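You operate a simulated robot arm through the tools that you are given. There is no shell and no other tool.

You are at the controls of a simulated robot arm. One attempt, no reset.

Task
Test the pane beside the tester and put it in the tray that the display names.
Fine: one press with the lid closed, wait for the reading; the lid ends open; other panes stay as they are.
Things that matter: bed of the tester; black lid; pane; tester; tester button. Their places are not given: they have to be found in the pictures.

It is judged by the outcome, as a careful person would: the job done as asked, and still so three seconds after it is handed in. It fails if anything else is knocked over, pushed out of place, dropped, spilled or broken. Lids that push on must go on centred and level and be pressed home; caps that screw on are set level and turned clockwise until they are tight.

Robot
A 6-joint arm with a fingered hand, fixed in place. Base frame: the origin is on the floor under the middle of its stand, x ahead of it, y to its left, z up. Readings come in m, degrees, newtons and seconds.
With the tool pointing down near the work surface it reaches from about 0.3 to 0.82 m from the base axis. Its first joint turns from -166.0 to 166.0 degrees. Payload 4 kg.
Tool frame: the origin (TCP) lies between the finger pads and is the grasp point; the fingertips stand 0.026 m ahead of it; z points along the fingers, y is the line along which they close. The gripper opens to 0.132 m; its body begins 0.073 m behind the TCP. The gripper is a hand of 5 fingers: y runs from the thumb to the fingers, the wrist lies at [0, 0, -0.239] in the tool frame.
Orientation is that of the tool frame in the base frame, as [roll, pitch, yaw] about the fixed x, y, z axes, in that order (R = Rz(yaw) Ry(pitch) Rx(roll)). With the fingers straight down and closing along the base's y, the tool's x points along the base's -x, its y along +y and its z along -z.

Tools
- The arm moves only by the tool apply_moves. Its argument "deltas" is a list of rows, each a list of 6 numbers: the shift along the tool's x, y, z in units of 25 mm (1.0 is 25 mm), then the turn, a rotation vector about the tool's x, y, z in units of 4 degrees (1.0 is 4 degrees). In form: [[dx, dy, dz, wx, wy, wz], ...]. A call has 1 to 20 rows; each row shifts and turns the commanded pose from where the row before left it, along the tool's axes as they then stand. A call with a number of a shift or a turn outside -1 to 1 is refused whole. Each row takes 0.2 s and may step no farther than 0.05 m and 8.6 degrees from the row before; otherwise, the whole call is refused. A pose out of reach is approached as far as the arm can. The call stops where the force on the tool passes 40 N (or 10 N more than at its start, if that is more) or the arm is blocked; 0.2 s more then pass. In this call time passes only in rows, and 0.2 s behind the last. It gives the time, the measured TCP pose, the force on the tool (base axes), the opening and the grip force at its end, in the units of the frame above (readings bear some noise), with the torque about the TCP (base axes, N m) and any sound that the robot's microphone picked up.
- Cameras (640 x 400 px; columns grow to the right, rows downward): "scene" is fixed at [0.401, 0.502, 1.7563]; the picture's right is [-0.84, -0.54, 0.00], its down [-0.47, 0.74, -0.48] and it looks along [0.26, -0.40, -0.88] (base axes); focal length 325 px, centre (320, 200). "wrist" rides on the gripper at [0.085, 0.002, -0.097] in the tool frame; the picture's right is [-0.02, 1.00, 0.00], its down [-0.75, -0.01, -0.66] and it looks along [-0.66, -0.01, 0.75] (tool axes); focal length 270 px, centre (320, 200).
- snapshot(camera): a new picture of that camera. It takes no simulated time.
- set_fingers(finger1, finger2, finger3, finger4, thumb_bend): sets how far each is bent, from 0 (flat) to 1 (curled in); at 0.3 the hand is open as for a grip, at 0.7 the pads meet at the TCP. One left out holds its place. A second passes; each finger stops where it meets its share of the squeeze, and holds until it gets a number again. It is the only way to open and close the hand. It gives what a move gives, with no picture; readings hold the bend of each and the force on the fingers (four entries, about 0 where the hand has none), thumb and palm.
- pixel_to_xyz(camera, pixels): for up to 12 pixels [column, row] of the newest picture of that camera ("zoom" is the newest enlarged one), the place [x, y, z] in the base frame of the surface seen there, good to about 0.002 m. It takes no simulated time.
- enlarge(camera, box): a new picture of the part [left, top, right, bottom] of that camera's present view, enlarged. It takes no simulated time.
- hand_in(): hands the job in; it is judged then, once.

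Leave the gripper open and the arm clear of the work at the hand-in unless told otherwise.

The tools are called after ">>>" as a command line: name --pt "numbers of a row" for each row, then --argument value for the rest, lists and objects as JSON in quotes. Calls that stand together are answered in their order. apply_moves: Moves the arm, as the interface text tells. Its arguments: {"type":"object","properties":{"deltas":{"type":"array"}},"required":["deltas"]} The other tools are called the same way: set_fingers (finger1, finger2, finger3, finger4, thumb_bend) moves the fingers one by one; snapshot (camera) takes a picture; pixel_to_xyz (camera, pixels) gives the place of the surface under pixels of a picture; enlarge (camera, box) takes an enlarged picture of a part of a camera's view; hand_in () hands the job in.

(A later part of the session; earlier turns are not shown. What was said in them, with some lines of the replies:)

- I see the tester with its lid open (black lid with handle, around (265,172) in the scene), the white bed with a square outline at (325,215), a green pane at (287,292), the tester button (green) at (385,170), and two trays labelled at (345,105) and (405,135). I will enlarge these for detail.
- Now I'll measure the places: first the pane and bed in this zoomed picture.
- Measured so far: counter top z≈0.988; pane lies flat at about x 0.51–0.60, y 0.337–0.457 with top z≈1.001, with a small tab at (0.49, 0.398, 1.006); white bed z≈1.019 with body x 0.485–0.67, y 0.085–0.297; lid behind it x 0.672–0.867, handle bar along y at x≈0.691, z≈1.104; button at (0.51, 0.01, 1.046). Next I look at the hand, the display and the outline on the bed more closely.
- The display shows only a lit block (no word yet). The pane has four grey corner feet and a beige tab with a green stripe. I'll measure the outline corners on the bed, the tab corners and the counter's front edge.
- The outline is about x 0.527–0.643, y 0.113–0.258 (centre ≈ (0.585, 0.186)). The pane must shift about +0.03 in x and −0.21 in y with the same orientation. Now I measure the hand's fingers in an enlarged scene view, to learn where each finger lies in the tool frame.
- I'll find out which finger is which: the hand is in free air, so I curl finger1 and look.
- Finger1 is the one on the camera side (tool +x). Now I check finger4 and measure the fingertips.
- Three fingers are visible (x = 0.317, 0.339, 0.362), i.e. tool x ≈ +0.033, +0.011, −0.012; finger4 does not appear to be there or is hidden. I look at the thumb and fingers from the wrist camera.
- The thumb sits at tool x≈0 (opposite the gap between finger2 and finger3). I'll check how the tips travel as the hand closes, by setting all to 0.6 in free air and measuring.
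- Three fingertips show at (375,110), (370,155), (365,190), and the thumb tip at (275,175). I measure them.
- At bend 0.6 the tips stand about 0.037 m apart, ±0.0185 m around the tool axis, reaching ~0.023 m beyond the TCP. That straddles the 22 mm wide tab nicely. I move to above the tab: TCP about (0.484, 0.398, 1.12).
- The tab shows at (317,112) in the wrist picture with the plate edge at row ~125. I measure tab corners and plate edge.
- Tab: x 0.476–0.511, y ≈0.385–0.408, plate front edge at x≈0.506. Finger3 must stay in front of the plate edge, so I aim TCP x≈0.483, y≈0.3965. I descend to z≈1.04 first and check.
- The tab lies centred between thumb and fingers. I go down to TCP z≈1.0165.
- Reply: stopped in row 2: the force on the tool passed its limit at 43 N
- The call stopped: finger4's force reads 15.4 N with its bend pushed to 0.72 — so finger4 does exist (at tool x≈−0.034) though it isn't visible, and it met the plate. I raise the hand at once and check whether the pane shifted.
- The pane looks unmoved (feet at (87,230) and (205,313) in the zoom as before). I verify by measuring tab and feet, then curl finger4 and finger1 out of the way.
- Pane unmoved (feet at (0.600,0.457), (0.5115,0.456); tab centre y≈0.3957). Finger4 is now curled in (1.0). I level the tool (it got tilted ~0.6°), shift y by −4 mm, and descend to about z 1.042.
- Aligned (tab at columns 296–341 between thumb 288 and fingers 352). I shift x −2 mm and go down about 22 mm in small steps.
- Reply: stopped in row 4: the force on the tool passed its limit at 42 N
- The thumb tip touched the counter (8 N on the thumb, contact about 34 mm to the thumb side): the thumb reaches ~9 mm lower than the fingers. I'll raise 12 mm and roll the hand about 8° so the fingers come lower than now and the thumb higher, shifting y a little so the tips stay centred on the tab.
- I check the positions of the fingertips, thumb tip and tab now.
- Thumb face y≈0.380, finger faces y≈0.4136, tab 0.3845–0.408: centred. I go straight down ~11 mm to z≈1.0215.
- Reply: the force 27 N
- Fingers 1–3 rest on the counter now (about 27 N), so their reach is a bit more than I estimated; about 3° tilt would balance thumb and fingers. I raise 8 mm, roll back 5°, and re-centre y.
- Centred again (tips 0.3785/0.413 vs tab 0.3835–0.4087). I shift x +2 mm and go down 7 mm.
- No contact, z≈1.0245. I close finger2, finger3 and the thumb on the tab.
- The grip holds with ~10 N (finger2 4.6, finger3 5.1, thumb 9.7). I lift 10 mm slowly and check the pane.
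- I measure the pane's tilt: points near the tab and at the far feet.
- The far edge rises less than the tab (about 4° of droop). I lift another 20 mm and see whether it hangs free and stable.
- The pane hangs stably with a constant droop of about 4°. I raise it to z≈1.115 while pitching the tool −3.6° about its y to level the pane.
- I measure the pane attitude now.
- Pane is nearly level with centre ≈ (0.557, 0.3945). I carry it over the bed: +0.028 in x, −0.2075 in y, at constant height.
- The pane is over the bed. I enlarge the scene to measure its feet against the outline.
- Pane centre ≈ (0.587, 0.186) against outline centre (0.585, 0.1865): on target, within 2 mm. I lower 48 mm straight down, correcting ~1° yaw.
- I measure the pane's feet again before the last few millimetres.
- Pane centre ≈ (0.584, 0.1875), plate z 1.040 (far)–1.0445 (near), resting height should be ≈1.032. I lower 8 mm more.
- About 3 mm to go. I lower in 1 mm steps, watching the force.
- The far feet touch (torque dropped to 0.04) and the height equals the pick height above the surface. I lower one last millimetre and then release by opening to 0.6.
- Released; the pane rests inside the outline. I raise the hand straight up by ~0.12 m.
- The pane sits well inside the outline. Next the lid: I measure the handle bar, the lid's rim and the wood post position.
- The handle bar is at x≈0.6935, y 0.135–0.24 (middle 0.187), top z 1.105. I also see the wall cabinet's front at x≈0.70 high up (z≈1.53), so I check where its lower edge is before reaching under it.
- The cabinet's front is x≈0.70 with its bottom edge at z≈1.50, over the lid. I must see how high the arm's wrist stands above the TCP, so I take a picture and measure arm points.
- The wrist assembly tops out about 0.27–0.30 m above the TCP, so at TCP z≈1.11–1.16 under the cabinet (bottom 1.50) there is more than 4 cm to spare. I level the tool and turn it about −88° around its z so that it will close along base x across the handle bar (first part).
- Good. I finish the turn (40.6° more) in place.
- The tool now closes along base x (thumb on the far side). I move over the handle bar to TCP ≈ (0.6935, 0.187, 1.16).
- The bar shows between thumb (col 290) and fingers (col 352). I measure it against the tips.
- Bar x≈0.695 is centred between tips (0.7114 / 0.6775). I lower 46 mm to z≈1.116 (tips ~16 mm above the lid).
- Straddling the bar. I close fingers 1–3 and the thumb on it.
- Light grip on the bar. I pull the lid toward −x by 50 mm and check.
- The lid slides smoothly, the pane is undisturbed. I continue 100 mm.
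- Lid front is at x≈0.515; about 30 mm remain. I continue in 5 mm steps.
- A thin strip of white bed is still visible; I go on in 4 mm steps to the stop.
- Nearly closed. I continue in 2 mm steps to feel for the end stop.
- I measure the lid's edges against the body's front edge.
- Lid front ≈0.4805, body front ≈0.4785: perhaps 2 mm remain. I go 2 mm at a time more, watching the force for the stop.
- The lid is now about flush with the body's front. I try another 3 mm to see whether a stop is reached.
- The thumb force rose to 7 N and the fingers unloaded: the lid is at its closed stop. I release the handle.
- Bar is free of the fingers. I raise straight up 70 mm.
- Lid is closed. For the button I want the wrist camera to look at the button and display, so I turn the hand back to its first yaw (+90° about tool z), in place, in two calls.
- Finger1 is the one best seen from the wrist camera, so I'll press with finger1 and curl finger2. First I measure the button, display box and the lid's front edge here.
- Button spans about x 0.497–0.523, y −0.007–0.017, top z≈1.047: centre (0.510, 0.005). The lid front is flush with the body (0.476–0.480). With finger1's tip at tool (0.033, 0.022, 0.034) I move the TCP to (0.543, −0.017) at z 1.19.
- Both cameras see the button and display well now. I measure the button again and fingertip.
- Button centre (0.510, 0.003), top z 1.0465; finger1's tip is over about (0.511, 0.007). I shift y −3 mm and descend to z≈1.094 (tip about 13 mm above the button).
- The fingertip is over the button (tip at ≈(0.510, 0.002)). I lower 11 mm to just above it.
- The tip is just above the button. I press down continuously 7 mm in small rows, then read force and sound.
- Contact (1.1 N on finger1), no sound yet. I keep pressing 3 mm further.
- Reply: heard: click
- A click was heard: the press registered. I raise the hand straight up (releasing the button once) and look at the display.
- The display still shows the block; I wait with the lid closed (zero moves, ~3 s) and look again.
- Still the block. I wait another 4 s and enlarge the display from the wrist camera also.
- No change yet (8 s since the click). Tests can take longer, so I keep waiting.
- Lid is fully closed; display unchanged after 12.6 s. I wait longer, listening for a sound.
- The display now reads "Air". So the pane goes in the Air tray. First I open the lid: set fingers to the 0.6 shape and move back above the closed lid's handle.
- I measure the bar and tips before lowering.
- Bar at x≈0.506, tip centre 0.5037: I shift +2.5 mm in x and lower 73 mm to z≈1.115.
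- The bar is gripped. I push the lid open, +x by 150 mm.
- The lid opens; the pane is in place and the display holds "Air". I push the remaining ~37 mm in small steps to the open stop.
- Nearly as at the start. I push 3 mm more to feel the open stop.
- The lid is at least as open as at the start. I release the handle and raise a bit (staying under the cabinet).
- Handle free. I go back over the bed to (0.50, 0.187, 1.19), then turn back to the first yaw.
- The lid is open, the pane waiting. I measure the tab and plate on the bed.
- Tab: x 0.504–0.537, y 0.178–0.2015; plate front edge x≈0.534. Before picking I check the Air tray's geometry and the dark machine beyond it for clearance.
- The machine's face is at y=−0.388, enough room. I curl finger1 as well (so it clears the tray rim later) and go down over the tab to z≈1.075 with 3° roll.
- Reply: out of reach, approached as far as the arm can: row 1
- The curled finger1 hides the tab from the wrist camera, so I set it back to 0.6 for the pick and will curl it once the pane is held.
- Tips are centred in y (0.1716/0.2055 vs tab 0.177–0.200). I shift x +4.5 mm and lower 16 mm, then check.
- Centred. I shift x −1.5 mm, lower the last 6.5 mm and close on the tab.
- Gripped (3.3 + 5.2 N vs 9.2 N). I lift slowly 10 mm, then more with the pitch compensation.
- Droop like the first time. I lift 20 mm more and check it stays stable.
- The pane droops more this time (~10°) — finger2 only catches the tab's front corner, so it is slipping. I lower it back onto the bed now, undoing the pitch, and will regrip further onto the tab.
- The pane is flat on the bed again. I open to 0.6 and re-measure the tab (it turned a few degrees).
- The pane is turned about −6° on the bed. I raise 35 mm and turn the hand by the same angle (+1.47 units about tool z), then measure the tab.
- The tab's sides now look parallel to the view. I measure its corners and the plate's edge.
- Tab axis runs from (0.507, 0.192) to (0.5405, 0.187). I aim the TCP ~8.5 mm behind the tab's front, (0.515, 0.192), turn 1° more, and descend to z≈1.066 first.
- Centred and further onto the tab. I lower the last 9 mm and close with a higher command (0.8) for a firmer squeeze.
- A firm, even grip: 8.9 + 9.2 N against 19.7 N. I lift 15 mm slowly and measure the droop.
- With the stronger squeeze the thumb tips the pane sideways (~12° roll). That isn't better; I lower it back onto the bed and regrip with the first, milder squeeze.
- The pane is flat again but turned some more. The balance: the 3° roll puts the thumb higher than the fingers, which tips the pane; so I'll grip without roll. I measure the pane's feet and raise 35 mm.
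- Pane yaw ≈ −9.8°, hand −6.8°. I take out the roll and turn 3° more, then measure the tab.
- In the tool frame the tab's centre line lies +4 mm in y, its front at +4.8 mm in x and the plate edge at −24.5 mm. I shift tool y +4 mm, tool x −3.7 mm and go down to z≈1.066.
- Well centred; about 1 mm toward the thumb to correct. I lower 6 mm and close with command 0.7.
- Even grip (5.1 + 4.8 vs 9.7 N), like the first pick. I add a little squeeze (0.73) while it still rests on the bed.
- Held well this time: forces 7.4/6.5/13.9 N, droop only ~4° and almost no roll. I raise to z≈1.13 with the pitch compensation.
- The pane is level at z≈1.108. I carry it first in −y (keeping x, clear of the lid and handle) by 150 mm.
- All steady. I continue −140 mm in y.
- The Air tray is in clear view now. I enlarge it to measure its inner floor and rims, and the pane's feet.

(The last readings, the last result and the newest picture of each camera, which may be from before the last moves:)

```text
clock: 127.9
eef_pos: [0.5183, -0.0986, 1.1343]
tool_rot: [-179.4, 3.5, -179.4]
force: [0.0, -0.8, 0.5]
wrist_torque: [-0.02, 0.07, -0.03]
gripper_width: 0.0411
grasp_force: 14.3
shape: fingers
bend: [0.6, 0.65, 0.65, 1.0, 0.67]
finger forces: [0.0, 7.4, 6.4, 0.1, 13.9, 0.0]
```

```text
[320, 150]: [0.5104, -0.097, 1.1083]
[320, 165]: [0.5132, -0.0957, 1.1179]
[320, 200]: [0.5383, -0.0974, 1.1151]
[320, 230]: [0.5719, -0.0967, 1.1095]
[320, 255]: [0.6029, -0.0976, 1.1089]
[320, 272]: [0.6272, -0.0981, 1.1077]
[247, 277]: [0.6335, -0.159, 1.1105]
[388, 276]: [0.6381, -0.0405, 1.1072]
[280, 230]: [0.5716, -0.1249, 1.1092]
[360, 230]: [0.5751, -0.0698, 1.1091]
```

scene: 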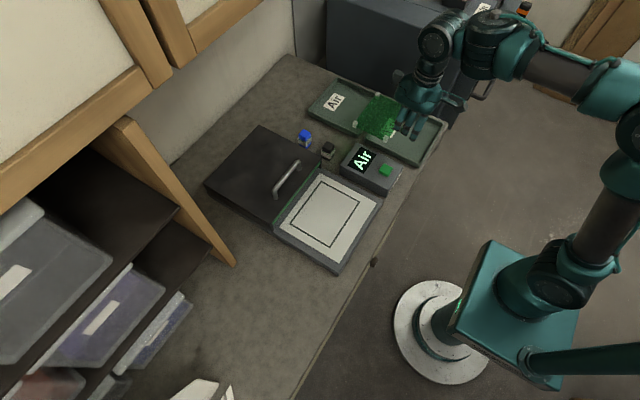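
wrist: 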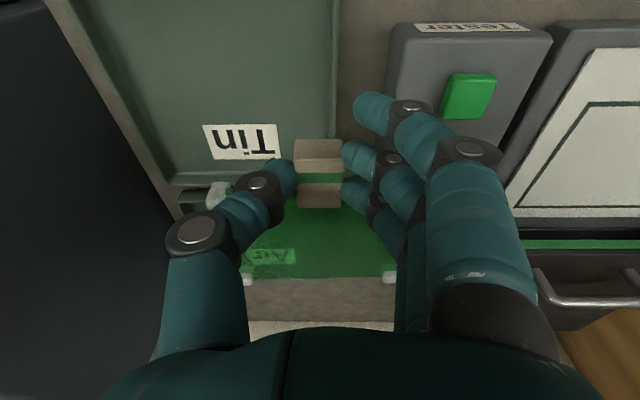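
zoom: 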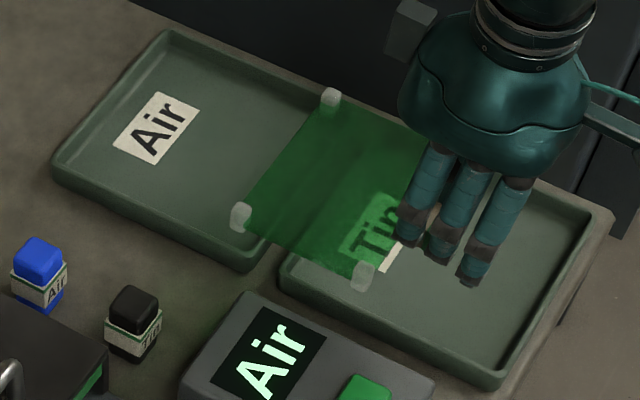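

Pane centre ≈ (0.5886, −0.0968), yaw ≈ 0, level. The Air tray's inside is about x 0.652–0.812, y −0.25 to −0.095 (centre (0.730, −0.1725)). I carry the pane +0.160 in x, −0.076 in y.

>>> apply_moves --pt "-0.3 -0.14 0.018 0 0 0" --pt "-0.58 -0.275 0.035 0 0 0" --pt "-0.58 -0.275 0.035 0 0 0" --pt "-0.58 -0.275 0.035 0 0 0" --pt "-0.58 -0.275 0.035 0 0 0" --pt "-0.58 -0.275 0.035 0 0 0" --pt "-0.58 -0.275 0.035 0 0 0" --pt "-0.58 -0.275 0.035 0 0 0" --pt "-0.58 -0.275 0.035 0 0 0" --pt "-0.58 -0.275 0.035 0 0 0" --pt "-0.58 -0.275 0.035 0 0 0" --pt "-0.3 -0.14 0.018 0 0 0"

>>> snapshot --camera "wrist"

>>> enlarge --camera "scene" --box '[270, 50, 420, 170]'

```text
clock: 130.5
eef_pos: [0.6797, -0.1707, 1.136]
tool_rot: [-179.2, 3.6, -179.7]
force: [0.5, -0.2, -0.7]
wrist_torque: [0.02, 0.04, -0.01]
gripper_width: 0.0411
grasp_force: 14.0
shape: fingers
bend: [0.6, 0.65, 0.65, 1.0, 0.67]
finger forces: [0.1, 7.4, 6.5, 0.1, 13.9, 0.1]
```

```text
taken
```

wrist: 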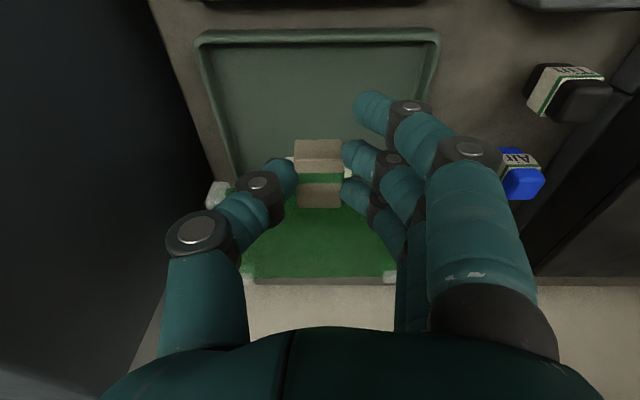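

```text
3.33 times, centred on (345, 110) of scene
```

zoom: 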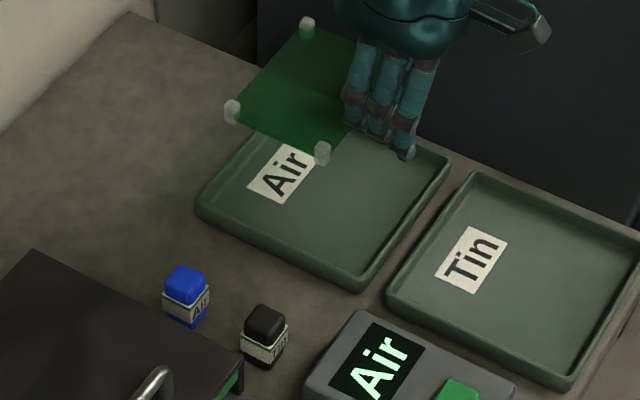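

I measure the pane's feet and the tray's rim here.

>>> pixel_to_xyz --camera "zoom" --pixels '[[232, 110], [308, 25], [322, 150], [200, 205], [362, 285], [449, 162], [363, 262], [222, 200], [432, 160], [275, 175], [370, 200], [404, 157]]'

>>> pixel_to_xyz --camera "wrist" --pixels '[[320, 38], [320, 50], [200, 45], [212, 55], [438, 45], [428, 55], [320, 165], [320, 230], [320, 265], [248, 277], [388, 276], [320, 100]]'

```text
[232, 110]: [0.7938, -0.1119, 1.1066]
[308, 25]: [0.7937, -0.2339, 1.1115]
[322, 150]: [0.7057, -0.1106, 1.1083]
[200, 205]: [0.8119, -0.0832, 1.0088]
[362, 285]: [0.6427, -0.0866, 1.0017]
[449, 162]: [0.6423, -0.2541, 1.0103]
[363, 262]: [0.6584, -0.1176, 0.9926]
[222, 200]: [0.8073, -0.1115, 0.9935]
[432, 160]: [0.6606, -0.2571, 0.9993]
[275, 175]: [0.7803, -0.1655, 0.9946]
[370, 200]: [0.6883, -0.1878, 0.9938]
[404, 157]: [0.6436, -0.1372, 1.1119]
```

```text
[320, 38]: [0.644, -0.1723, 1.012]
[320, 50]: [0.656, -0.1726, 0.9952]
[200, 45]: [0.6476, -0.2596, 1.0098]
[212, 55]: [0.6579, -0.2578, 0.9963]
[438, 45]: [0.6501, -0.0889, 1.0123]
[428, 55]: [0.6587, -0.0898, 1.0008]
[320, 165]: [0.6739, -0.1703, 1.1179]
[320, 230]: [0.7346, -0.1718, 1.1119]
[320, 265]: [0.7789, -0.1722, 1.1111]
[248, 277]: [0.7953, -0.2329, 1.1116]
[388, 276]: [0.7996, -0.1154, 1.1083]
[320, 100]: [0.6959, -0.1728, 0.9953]
```

The pane is centred over the tray: feet x 0.706–0.794, y −0.112 to −0.234, tray floor x 0.656–0.81, y −0.25 to −0.095. I curl finger1 out of the way of the tray rim, take out the ~2° roll, and lower 80 mm.

>>> set_fingers --finger1 1.0

>>> apply_moves --pt "0.02 0 0.3 -0.2 0 0" --pt "0.035 0 0.5 -0.2 0 0" --pt "0.035 0 0.5 0 0 0" --pt "0.035 0 0.5 0 0 0" --pt "0.035 0 0.5 0 0 0" --pt "0.035 0 0.5 0 0 0" --pt "0.02 0 0.4 0 0 0"

>>> snapshot --camera "wrist"

>>> enlarge --camera "scene" --box '[270, 50, 420, 170]'

```text
clock: 131.5
eef_pos: [0.6784, -0.1709, 1.1358]
tool_rot: [-179.2, 3.6, -179.6]
force: [-0.1, 0.4, -0.9]
wrist_torque: [0.03, 0.07, 0.01]
gripper_width: 0.0458
grasp_force: 14.3
shape: fingers
bend: [1.0, 0.65, 0.65, 1.0, 0.67]
finger forces: [0.0, 7.3, 6.5, 0.1, 13.8, 0.0]
```

```text
clock: 133.1
eef_pos: [0.6718, -0.176, 1.052]
tool_rot: [179.0, 3.7, -179.5]
force: [-0.4, -0.3, -1.1]
wrist_torque: [0.0, 0.08, -0.02]
gripper_width: 0.0455
grasp_force: 14.0
shape: fingers
bend: [1.0, 0.65, 0.65, 1.0, 0.67]
finger forces: [0.0, 7.4, 6.3, 0.0, 13.8, 0.1]
out of reach, approached as far as the arm can: row 1
```

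```text
taken
```

wrist: 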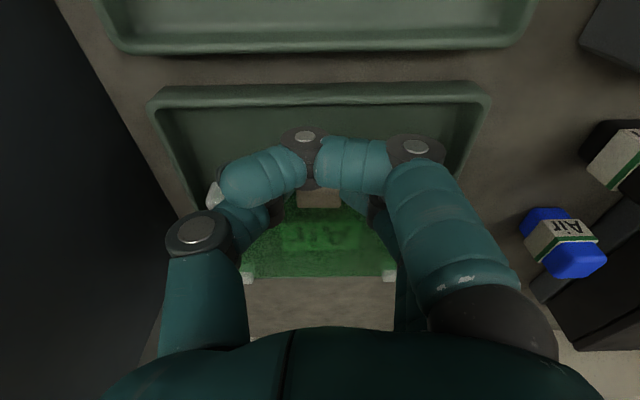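

```text
3.33 times, centred on (345, 110) of scene
```

zoom: 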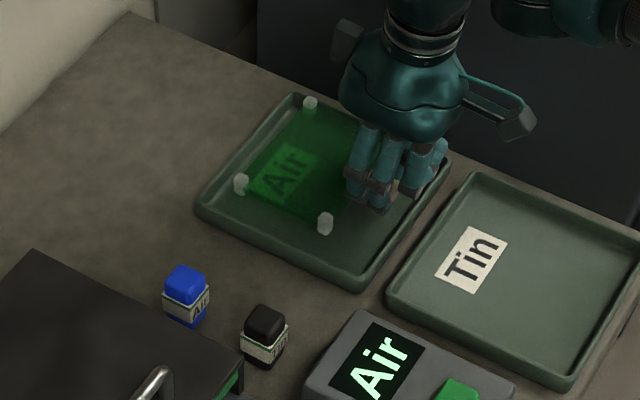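

The pane is just above the tray. Position drifted a few mm ((0.672, −0.176)), so I measure the feet against the tray.

>>> pixel_to_xyz --camera "zoom" --pixels '[[241, 182], [310, 102], [325, 220], [270, 200], [300, 160], [241, 192], [325, 232], [362, 262], [222, 205], [262, 230]]'

>>> pixel_to_xyz --camera "wrist" --pixels '[[320, 205], [320, 230], [320, 255], [320, 268], [280, 230], [360, 230], [248, 276], [388, 274], [320, 98], [320, 108]]'

```text
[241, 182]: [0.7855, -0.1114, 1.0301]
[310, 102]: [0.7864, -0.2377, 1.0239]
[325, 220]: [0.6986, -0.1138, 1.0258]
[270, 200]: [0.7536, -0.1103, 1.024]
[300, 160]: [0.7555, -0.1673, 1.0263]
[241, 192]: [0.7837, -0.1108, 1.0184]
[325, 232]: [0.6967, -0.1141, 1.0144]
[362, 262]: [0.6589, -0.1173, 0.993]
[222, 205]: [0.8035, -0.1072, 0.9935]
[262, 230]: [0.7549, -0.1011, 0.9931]
```

```text
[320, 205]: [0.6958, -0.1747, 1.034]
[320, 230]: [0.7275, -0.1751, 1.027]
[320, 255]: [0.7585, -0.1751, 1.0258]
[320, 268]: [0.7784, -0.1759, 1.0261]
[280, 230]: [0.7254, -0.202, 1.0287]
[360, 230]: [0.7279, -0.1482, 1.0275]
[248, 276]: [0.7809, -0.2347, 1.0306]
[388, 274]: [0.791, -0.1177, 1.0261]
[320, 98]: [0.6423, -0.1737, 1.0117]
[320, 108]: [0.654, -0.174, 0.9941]
```

Pane centre (0.742, −0.175), plate z 1.0255 (rest height would be ≈1.007). I shift +5 mm in x, +2.5 mm in y, and lower 12 mm.

>>> apply_moves --pt "-0.2 0.1 0 0 0 0" --pt "0.01 0 0.16 0 0 0" --pt "0.01 0 0.16 0 0 0" --pt "0.01 0 0.16 0 0 0"

>>> snapshot --camera "wrist"

>>> enlarge --camera "scene" --box '[270, 50, 420, 170]'

>>> pixel_to_xyz --camera "wrist" --pixels '[[320, 205], [320, 230], [320, 255], [320, 268], [280, 230], [360, 230]]'

```text
clock: 134.1
eef_pos: [0.6769, -0.1722, 1.041]
tool_rot: [179.0, 3.6, -179.6]
force: [-0.7, 0.1, -2.3]
wrist_torque: [0.0, 0.09, -0.02]
gripper_width: 0.0455
grasp_force: 13.3
shape: fingers
bend: [1.0, 0.65, 0.65, 1.0, 0.67]
finger forces: [0.0, 7.4, 6.5, 0.1, 13.7, 0.1]
```

```text
taken
```

wrist: 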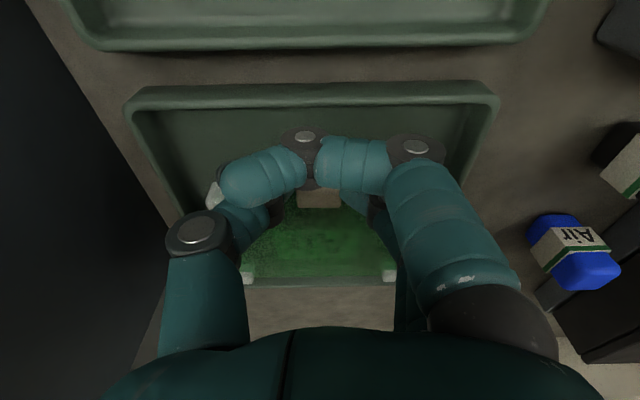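

```text
3.33 times, centred on (345, 110) of scene
```

zoom: 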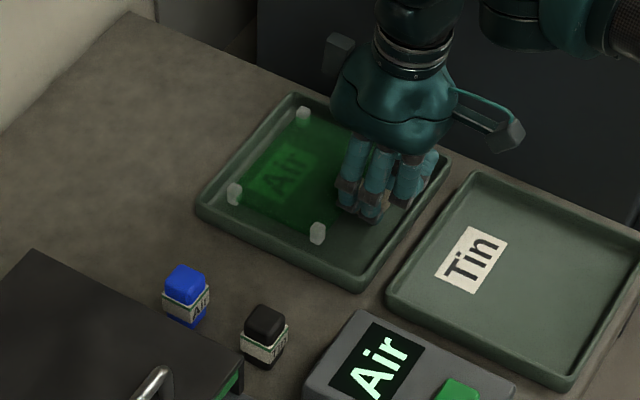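

```text
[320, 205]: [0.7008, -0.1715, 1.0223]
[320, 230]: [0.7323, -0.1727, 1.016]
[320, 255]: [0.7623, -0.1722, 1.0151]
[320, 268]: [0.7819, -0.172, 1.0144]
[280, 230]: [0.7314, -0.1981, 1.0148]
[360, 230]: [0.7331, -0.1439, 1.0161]
```

About 7–8 mm to go. I lower 6 mm, then check.

>>> apply_moves --pt "0.008 0 0.12 0 0 0" --pt "0.008 0 0.12 0 0 0"

>>> snapshot --camera "wrist"

>>> pixel_to_xyz --camera "wrist" --pixels '[[320, 205], [320, 230], [320, 255], [320, 268], [280, 230], [360, 230]]'

>>> enlarge --camera "scene" --box '[300, 70, 400, 150]'

```text
clock: 134.7
eef_pos: [0.6781, -0.1721, 1.0365]
tool_rot: [179.0, 3.6, -179.5]
force: [-0.3, -0.2, -0.6]
wrist_torque: [-0.02, 0.06, -0.03]
gripper_width: 0.0458
grasp_force: 13.9
shape: fingers
bend: [1.0, 0.65, 0.65, 1.0, 0.67]
finger forces: [0.1, 7.4, 6.3, 0.0, 13.9, 0.0]
```

```text
taken
```

wrist: 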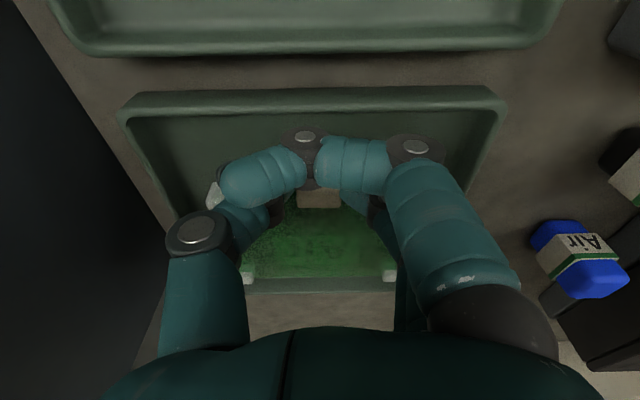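

```text
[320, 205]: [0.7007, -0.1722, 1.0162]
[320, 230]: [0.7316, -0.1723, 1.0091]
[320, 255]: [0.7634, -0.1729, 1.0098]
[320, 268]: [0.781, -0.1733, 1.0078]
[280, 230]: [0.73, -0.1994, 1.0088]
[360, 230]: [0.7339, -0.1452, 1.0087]
```

```text
5.00 times, centred on (350, 110) of scene
```

zoom: 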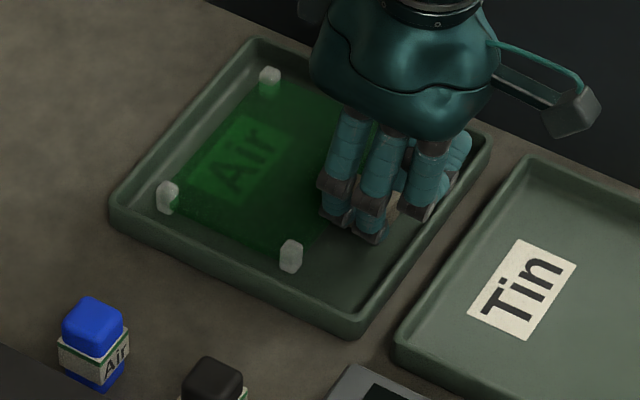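

About 1–2 mm to go. I lower 2 mm more in 1 mm steps.

>>> apply_moves --pt "0.0025 0 0.04 0 0 0" --pt "0.0025 0 0.04 0 0 0"

>>> enlarge --camera "scene" --box '[300, 70, 400, 150]'

>>> pixel_to_xyz --camera "zoom" --pixels '[[168, 190], [270, 75], [291, 250], [230, 200], [290, 130], [255, 225]]'

```text
clock: 135.3
eef_pos: [0.6774, -0.1727, 1.0324]
tool_rot: [179.0, 3.6, -179.6]
force: [-0.1, 0.2, -0.8]
wrist_torque: [-0.01, 0.02, 0.0]
gripper_width: 0.0458
grasp_force: 14.0
shape: fingers
bend: [1.0, 0.65, 0.65, 1.0, 0.67]
finger forces: [0.0, 7.3, 6.7, 0.1, 13.8, 0.1]
```

```text
5.00 times, centred on (350, 110) of scene
```

zoom: 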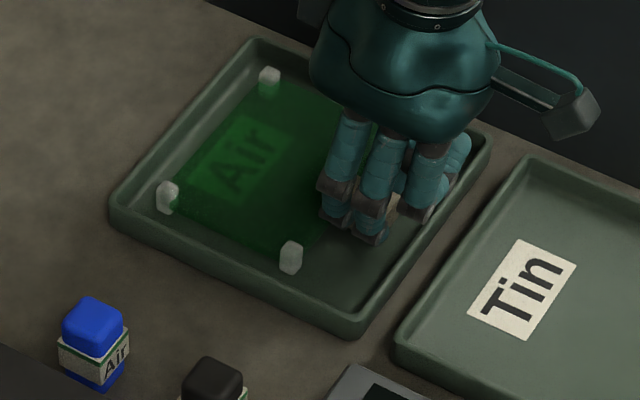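

```text
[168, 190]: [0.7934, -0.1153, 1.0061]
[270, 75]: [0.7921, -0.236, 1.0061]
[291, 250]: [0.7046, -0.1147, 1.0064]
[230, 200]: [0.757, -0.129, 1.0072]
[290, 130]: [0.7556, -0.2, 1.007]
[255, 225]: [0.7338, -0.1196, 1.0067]
```

The pane rests on the tray floor (plate z 1.007 all over, torque dropped to 0.02). I release.

>>> set_fingers --finger2 0.6 --finger3 0.6 --thumb_bend 0.6

>>> enlarge --camera "scene" --box '[300, 70, 400, 150]'

```text
clock: 136.3
eef_pos: [0.6768, -0.1745, 1.0327]
tool_rot: [179.0, 3.6, -179.6]
force: [0.5, 0.1, -0.3]
wrist_torque: [-0.01, -0.01, -0.03]
gripper_width: 0.0474
grasp_force: 0.0
shape: fingers
bend: [1.0, 0.6, 0.6, 1.0, 0.6]
finger forces: [0.0, 0.0, 0.0, 0.1, 0.0, 0.0]
```

```text
5.00 times, centred on (350, 110) of scene
```

zoom: 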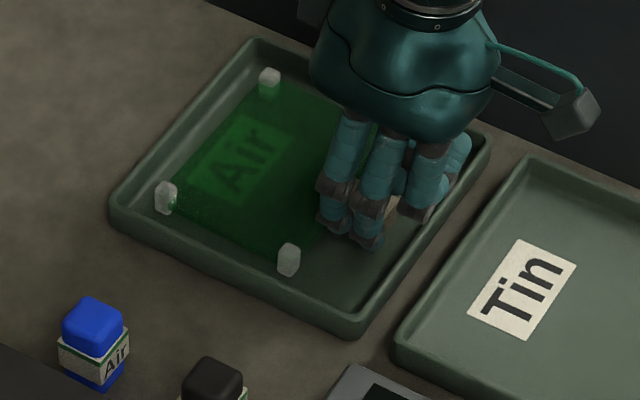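

Released with no contact forces. I raise straight up 110 mm.

>>> apply_moves --pt "-0.019 0 -0.3 0 0 0" --pt "-0.032 0 -0.5 0 0 0" --pt "-0.044 0 -0.7 0 0 0" --pt "-0.057 0 -0.9 0 0 0" --pt "-0.063 0 -1 0 0 0" --pt "-0.063 0 -1 0 0 0"

>>> snapshot --camera "wrist"

>>> enlarge --camera "scene" --box '[290, 60, 410, 160]'

```text
clock: 137.7
eef_pos: [0.6602, -0.1935, 1.1343]
tool_rot: [-179.5, 3.4, -179.7]
force: [-1.0, -1.0, 1.2]
wrist_torque: [0.12, -0.1, 0.02]
gripper_width: 0.0476
grasp_force: 0.0
shape: fingers
bend: [1.0, 0.6, 0.6, 1.0, 0.6]
finger forces: [0.1, 0.0, 0.0, 0.0, 0.0, 0.0]
out of reach, approached as far as the arm can: row 5, 6
```

```text
taken
```

wrist: 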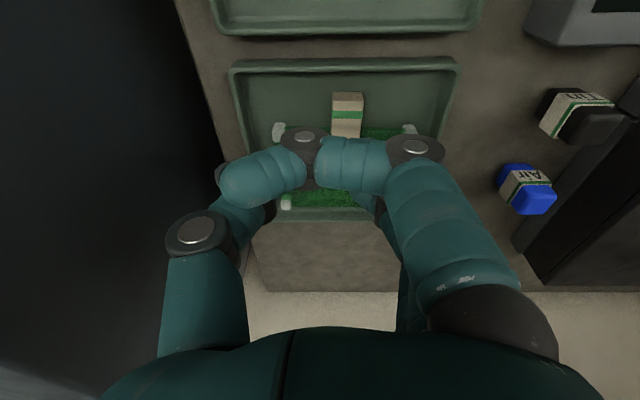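

```text
4.00 times, centred on (350, 110) of scene
```

zoom: 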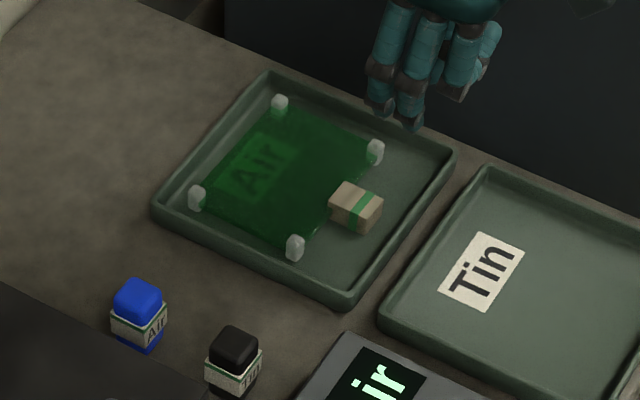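

The pane lies flat in the Air tray. I retreat the arm toward the robot, up and away from the work.

>>> apply_moves --pt "0.6 0.1 -0.1 0 0 0" --pt "0.8 0.2 -0.2 0 0 0" --pt "0.8 0.2 -0.2 0 0 0" --pt "0.8 0.2 -0.3 0 0 0" --pt "0.8 0.3 -0.3 0 0 0" --pt "0.8 0.3 -0.3 0 0 0" --pt "0.8 0.3 -0.3 0 0 0" --pt "0.8 0.3 -0.3 0 0 0" --pt "0.8 0.3 -0.3 0 0 0" --pt "0.8 0.3 -0.3 0 0 0"

>>> set_fingers --finger1 0.3 --finger2 0.3 --finger3 0.3 --finger4 0.3 --thumb_bend 0.3

>>> snapshot --camera "scene"

>>> snapshot --camera "wrist"

```text
clock: 139.9
eef_pos: [0.4755, -0.1292, 1.2206]
tool_rot: [179.0, 3.4, -179.6]
force: [0.4, 0.5, -0.6]
wrist_torque: [0.03, 0.02, 0.0]
gripper_width: 0.0477
grasp_force: 0.0
shape: fingers
bend: [1.0, 0.6, 0.6, 1.0, 0.6]
finger forces: [0.0, 0.0, 0.0, 0.1, 0.0, 0.0]
out of reach, approached as far as the arm can: row 1, 5, 6, 7, 8, 9, 10
```

```text
clock: 140.9
eef_pos: [0.477, -0.1288, 1.2203]
tool_rot: [179.0, 3.4, -179.7]
force: [-0.7, 0.2, 0.5]
wrist_torque: [0.02, 0.01, 0.0]
gripper_width: 0.1385
grasp_force: 0.1
shape: fingers
bend: [0.3, 0.3, 0.3, 0.3, 0.3]
finger forces: [0.0, 0.0, 0.1, 0.1, 0.0, 0.0]
```

```text
taken
```

scene: 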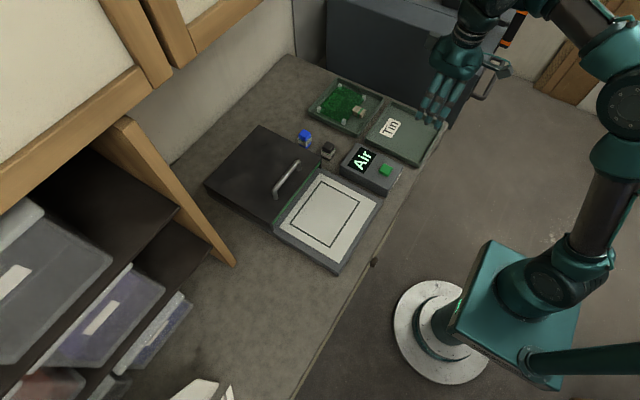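

```text
taken
```

wrist: 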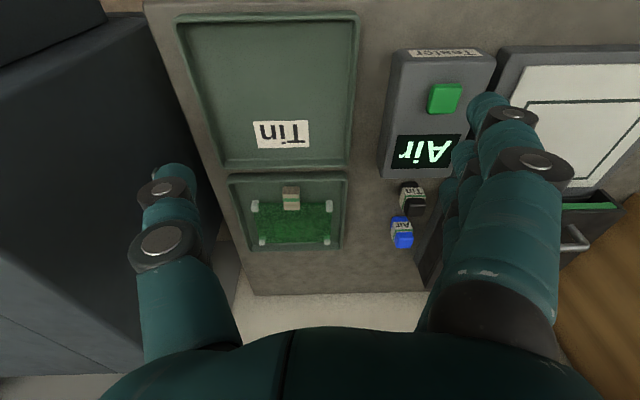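

Everything looks right: pane in the Air tray, lid open, display "Air", bottles unmoved. I move the arm farther from the work, near its starting place.

>>> apply_moves --pt "0.5 0.7 -0.5 0 0 0" --pt "0.6 0.8 -0.5 0 0 0" --pt "0.6 0.8 -0.5 0 0 0" --pt "0.6 0.8 -0.5 0 0 0" --pt "0.6 0.8 -0.5 0 0 0" --pt "0.6 0.8 -0.5 0 0 0" --pt "0.6 0.8 -0.5 0 0 0"

>>> snapshot --camera "scene"

>>> enlarge --camera "scene" --box '[190, 60, 450, 222]'

```text
clock: 142.5
eef_pos: [0.3657, 0.0035, 1.3008]
tool_rot: [179.0, 3.5, -179.6]
force: [0.0, 0.2, -0.2]
wrist_torque: [-0.02, 0.01, 0.04]
gripper_width: 0.1387
grasp_force: 0.2
shape: fingers
bend: [0.3, 0.3, 0.3, 0.3, 0.3]
finger forces: [0.0, 0.0, 0.1, 0.1, 0.0, 0.1]
out of reach, approached as far as the arm can: row 2, 3, 4, 5
```

```text
taken
```

scene: 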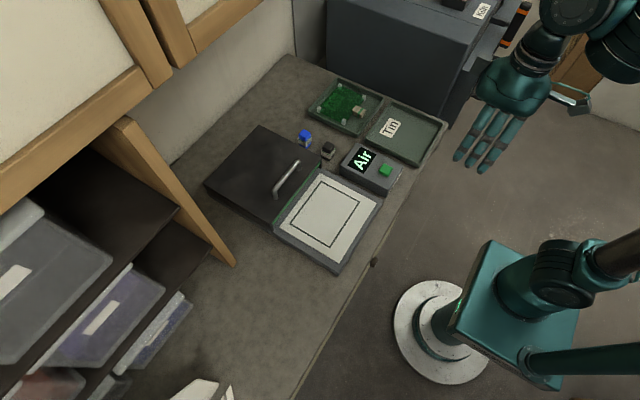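

```text
2.46 times, centred on (320, 141) of scene
```

zoom: 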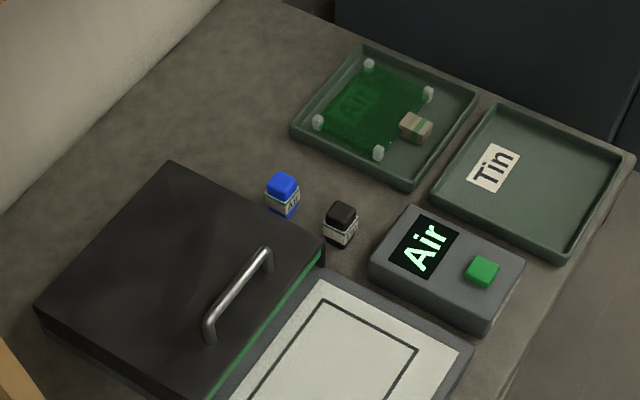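

The pane lies flat in the Air tray, as the display reads. The lid is open, with the handle where it was at the start. The bottles, tester and trays have not moved, and the hand is open and clear of the work. I hand the job in.

>>> hand_in

```text
The job is handed in.
```

The pane was tested and is now lying flat in the Air tray, the tray the display named. The job is handed in; I haven't seen the verdict.

- **Test:** I closed the lid to its stop and pressed the button once, hearing one click. The reading came up between 17 and 21 seconds later, with the lid closed throughout.
- **End state:** The lid is open as at the start. The bottles, tester and trays look unmoved, and the hand is open and clear of the work.

Some things did not go cleanly:
- **First pick-up:** One finger pressed on the pane's plate before I had a grip. The call stopped at 43 N, and the pane measured unmoved afterwards.
- **Counter contact:** The thumb and fingertips also touched the counter while I was lining up. One of those contacts stopped the arm at 42 N.
- **After the reading:** Taking the pane off the bed took three tries. It slipped in the first grip and tipped in the second. Both times I set it back down on the bed, which turned it about 10° there. The third grip held all the way to the tray.
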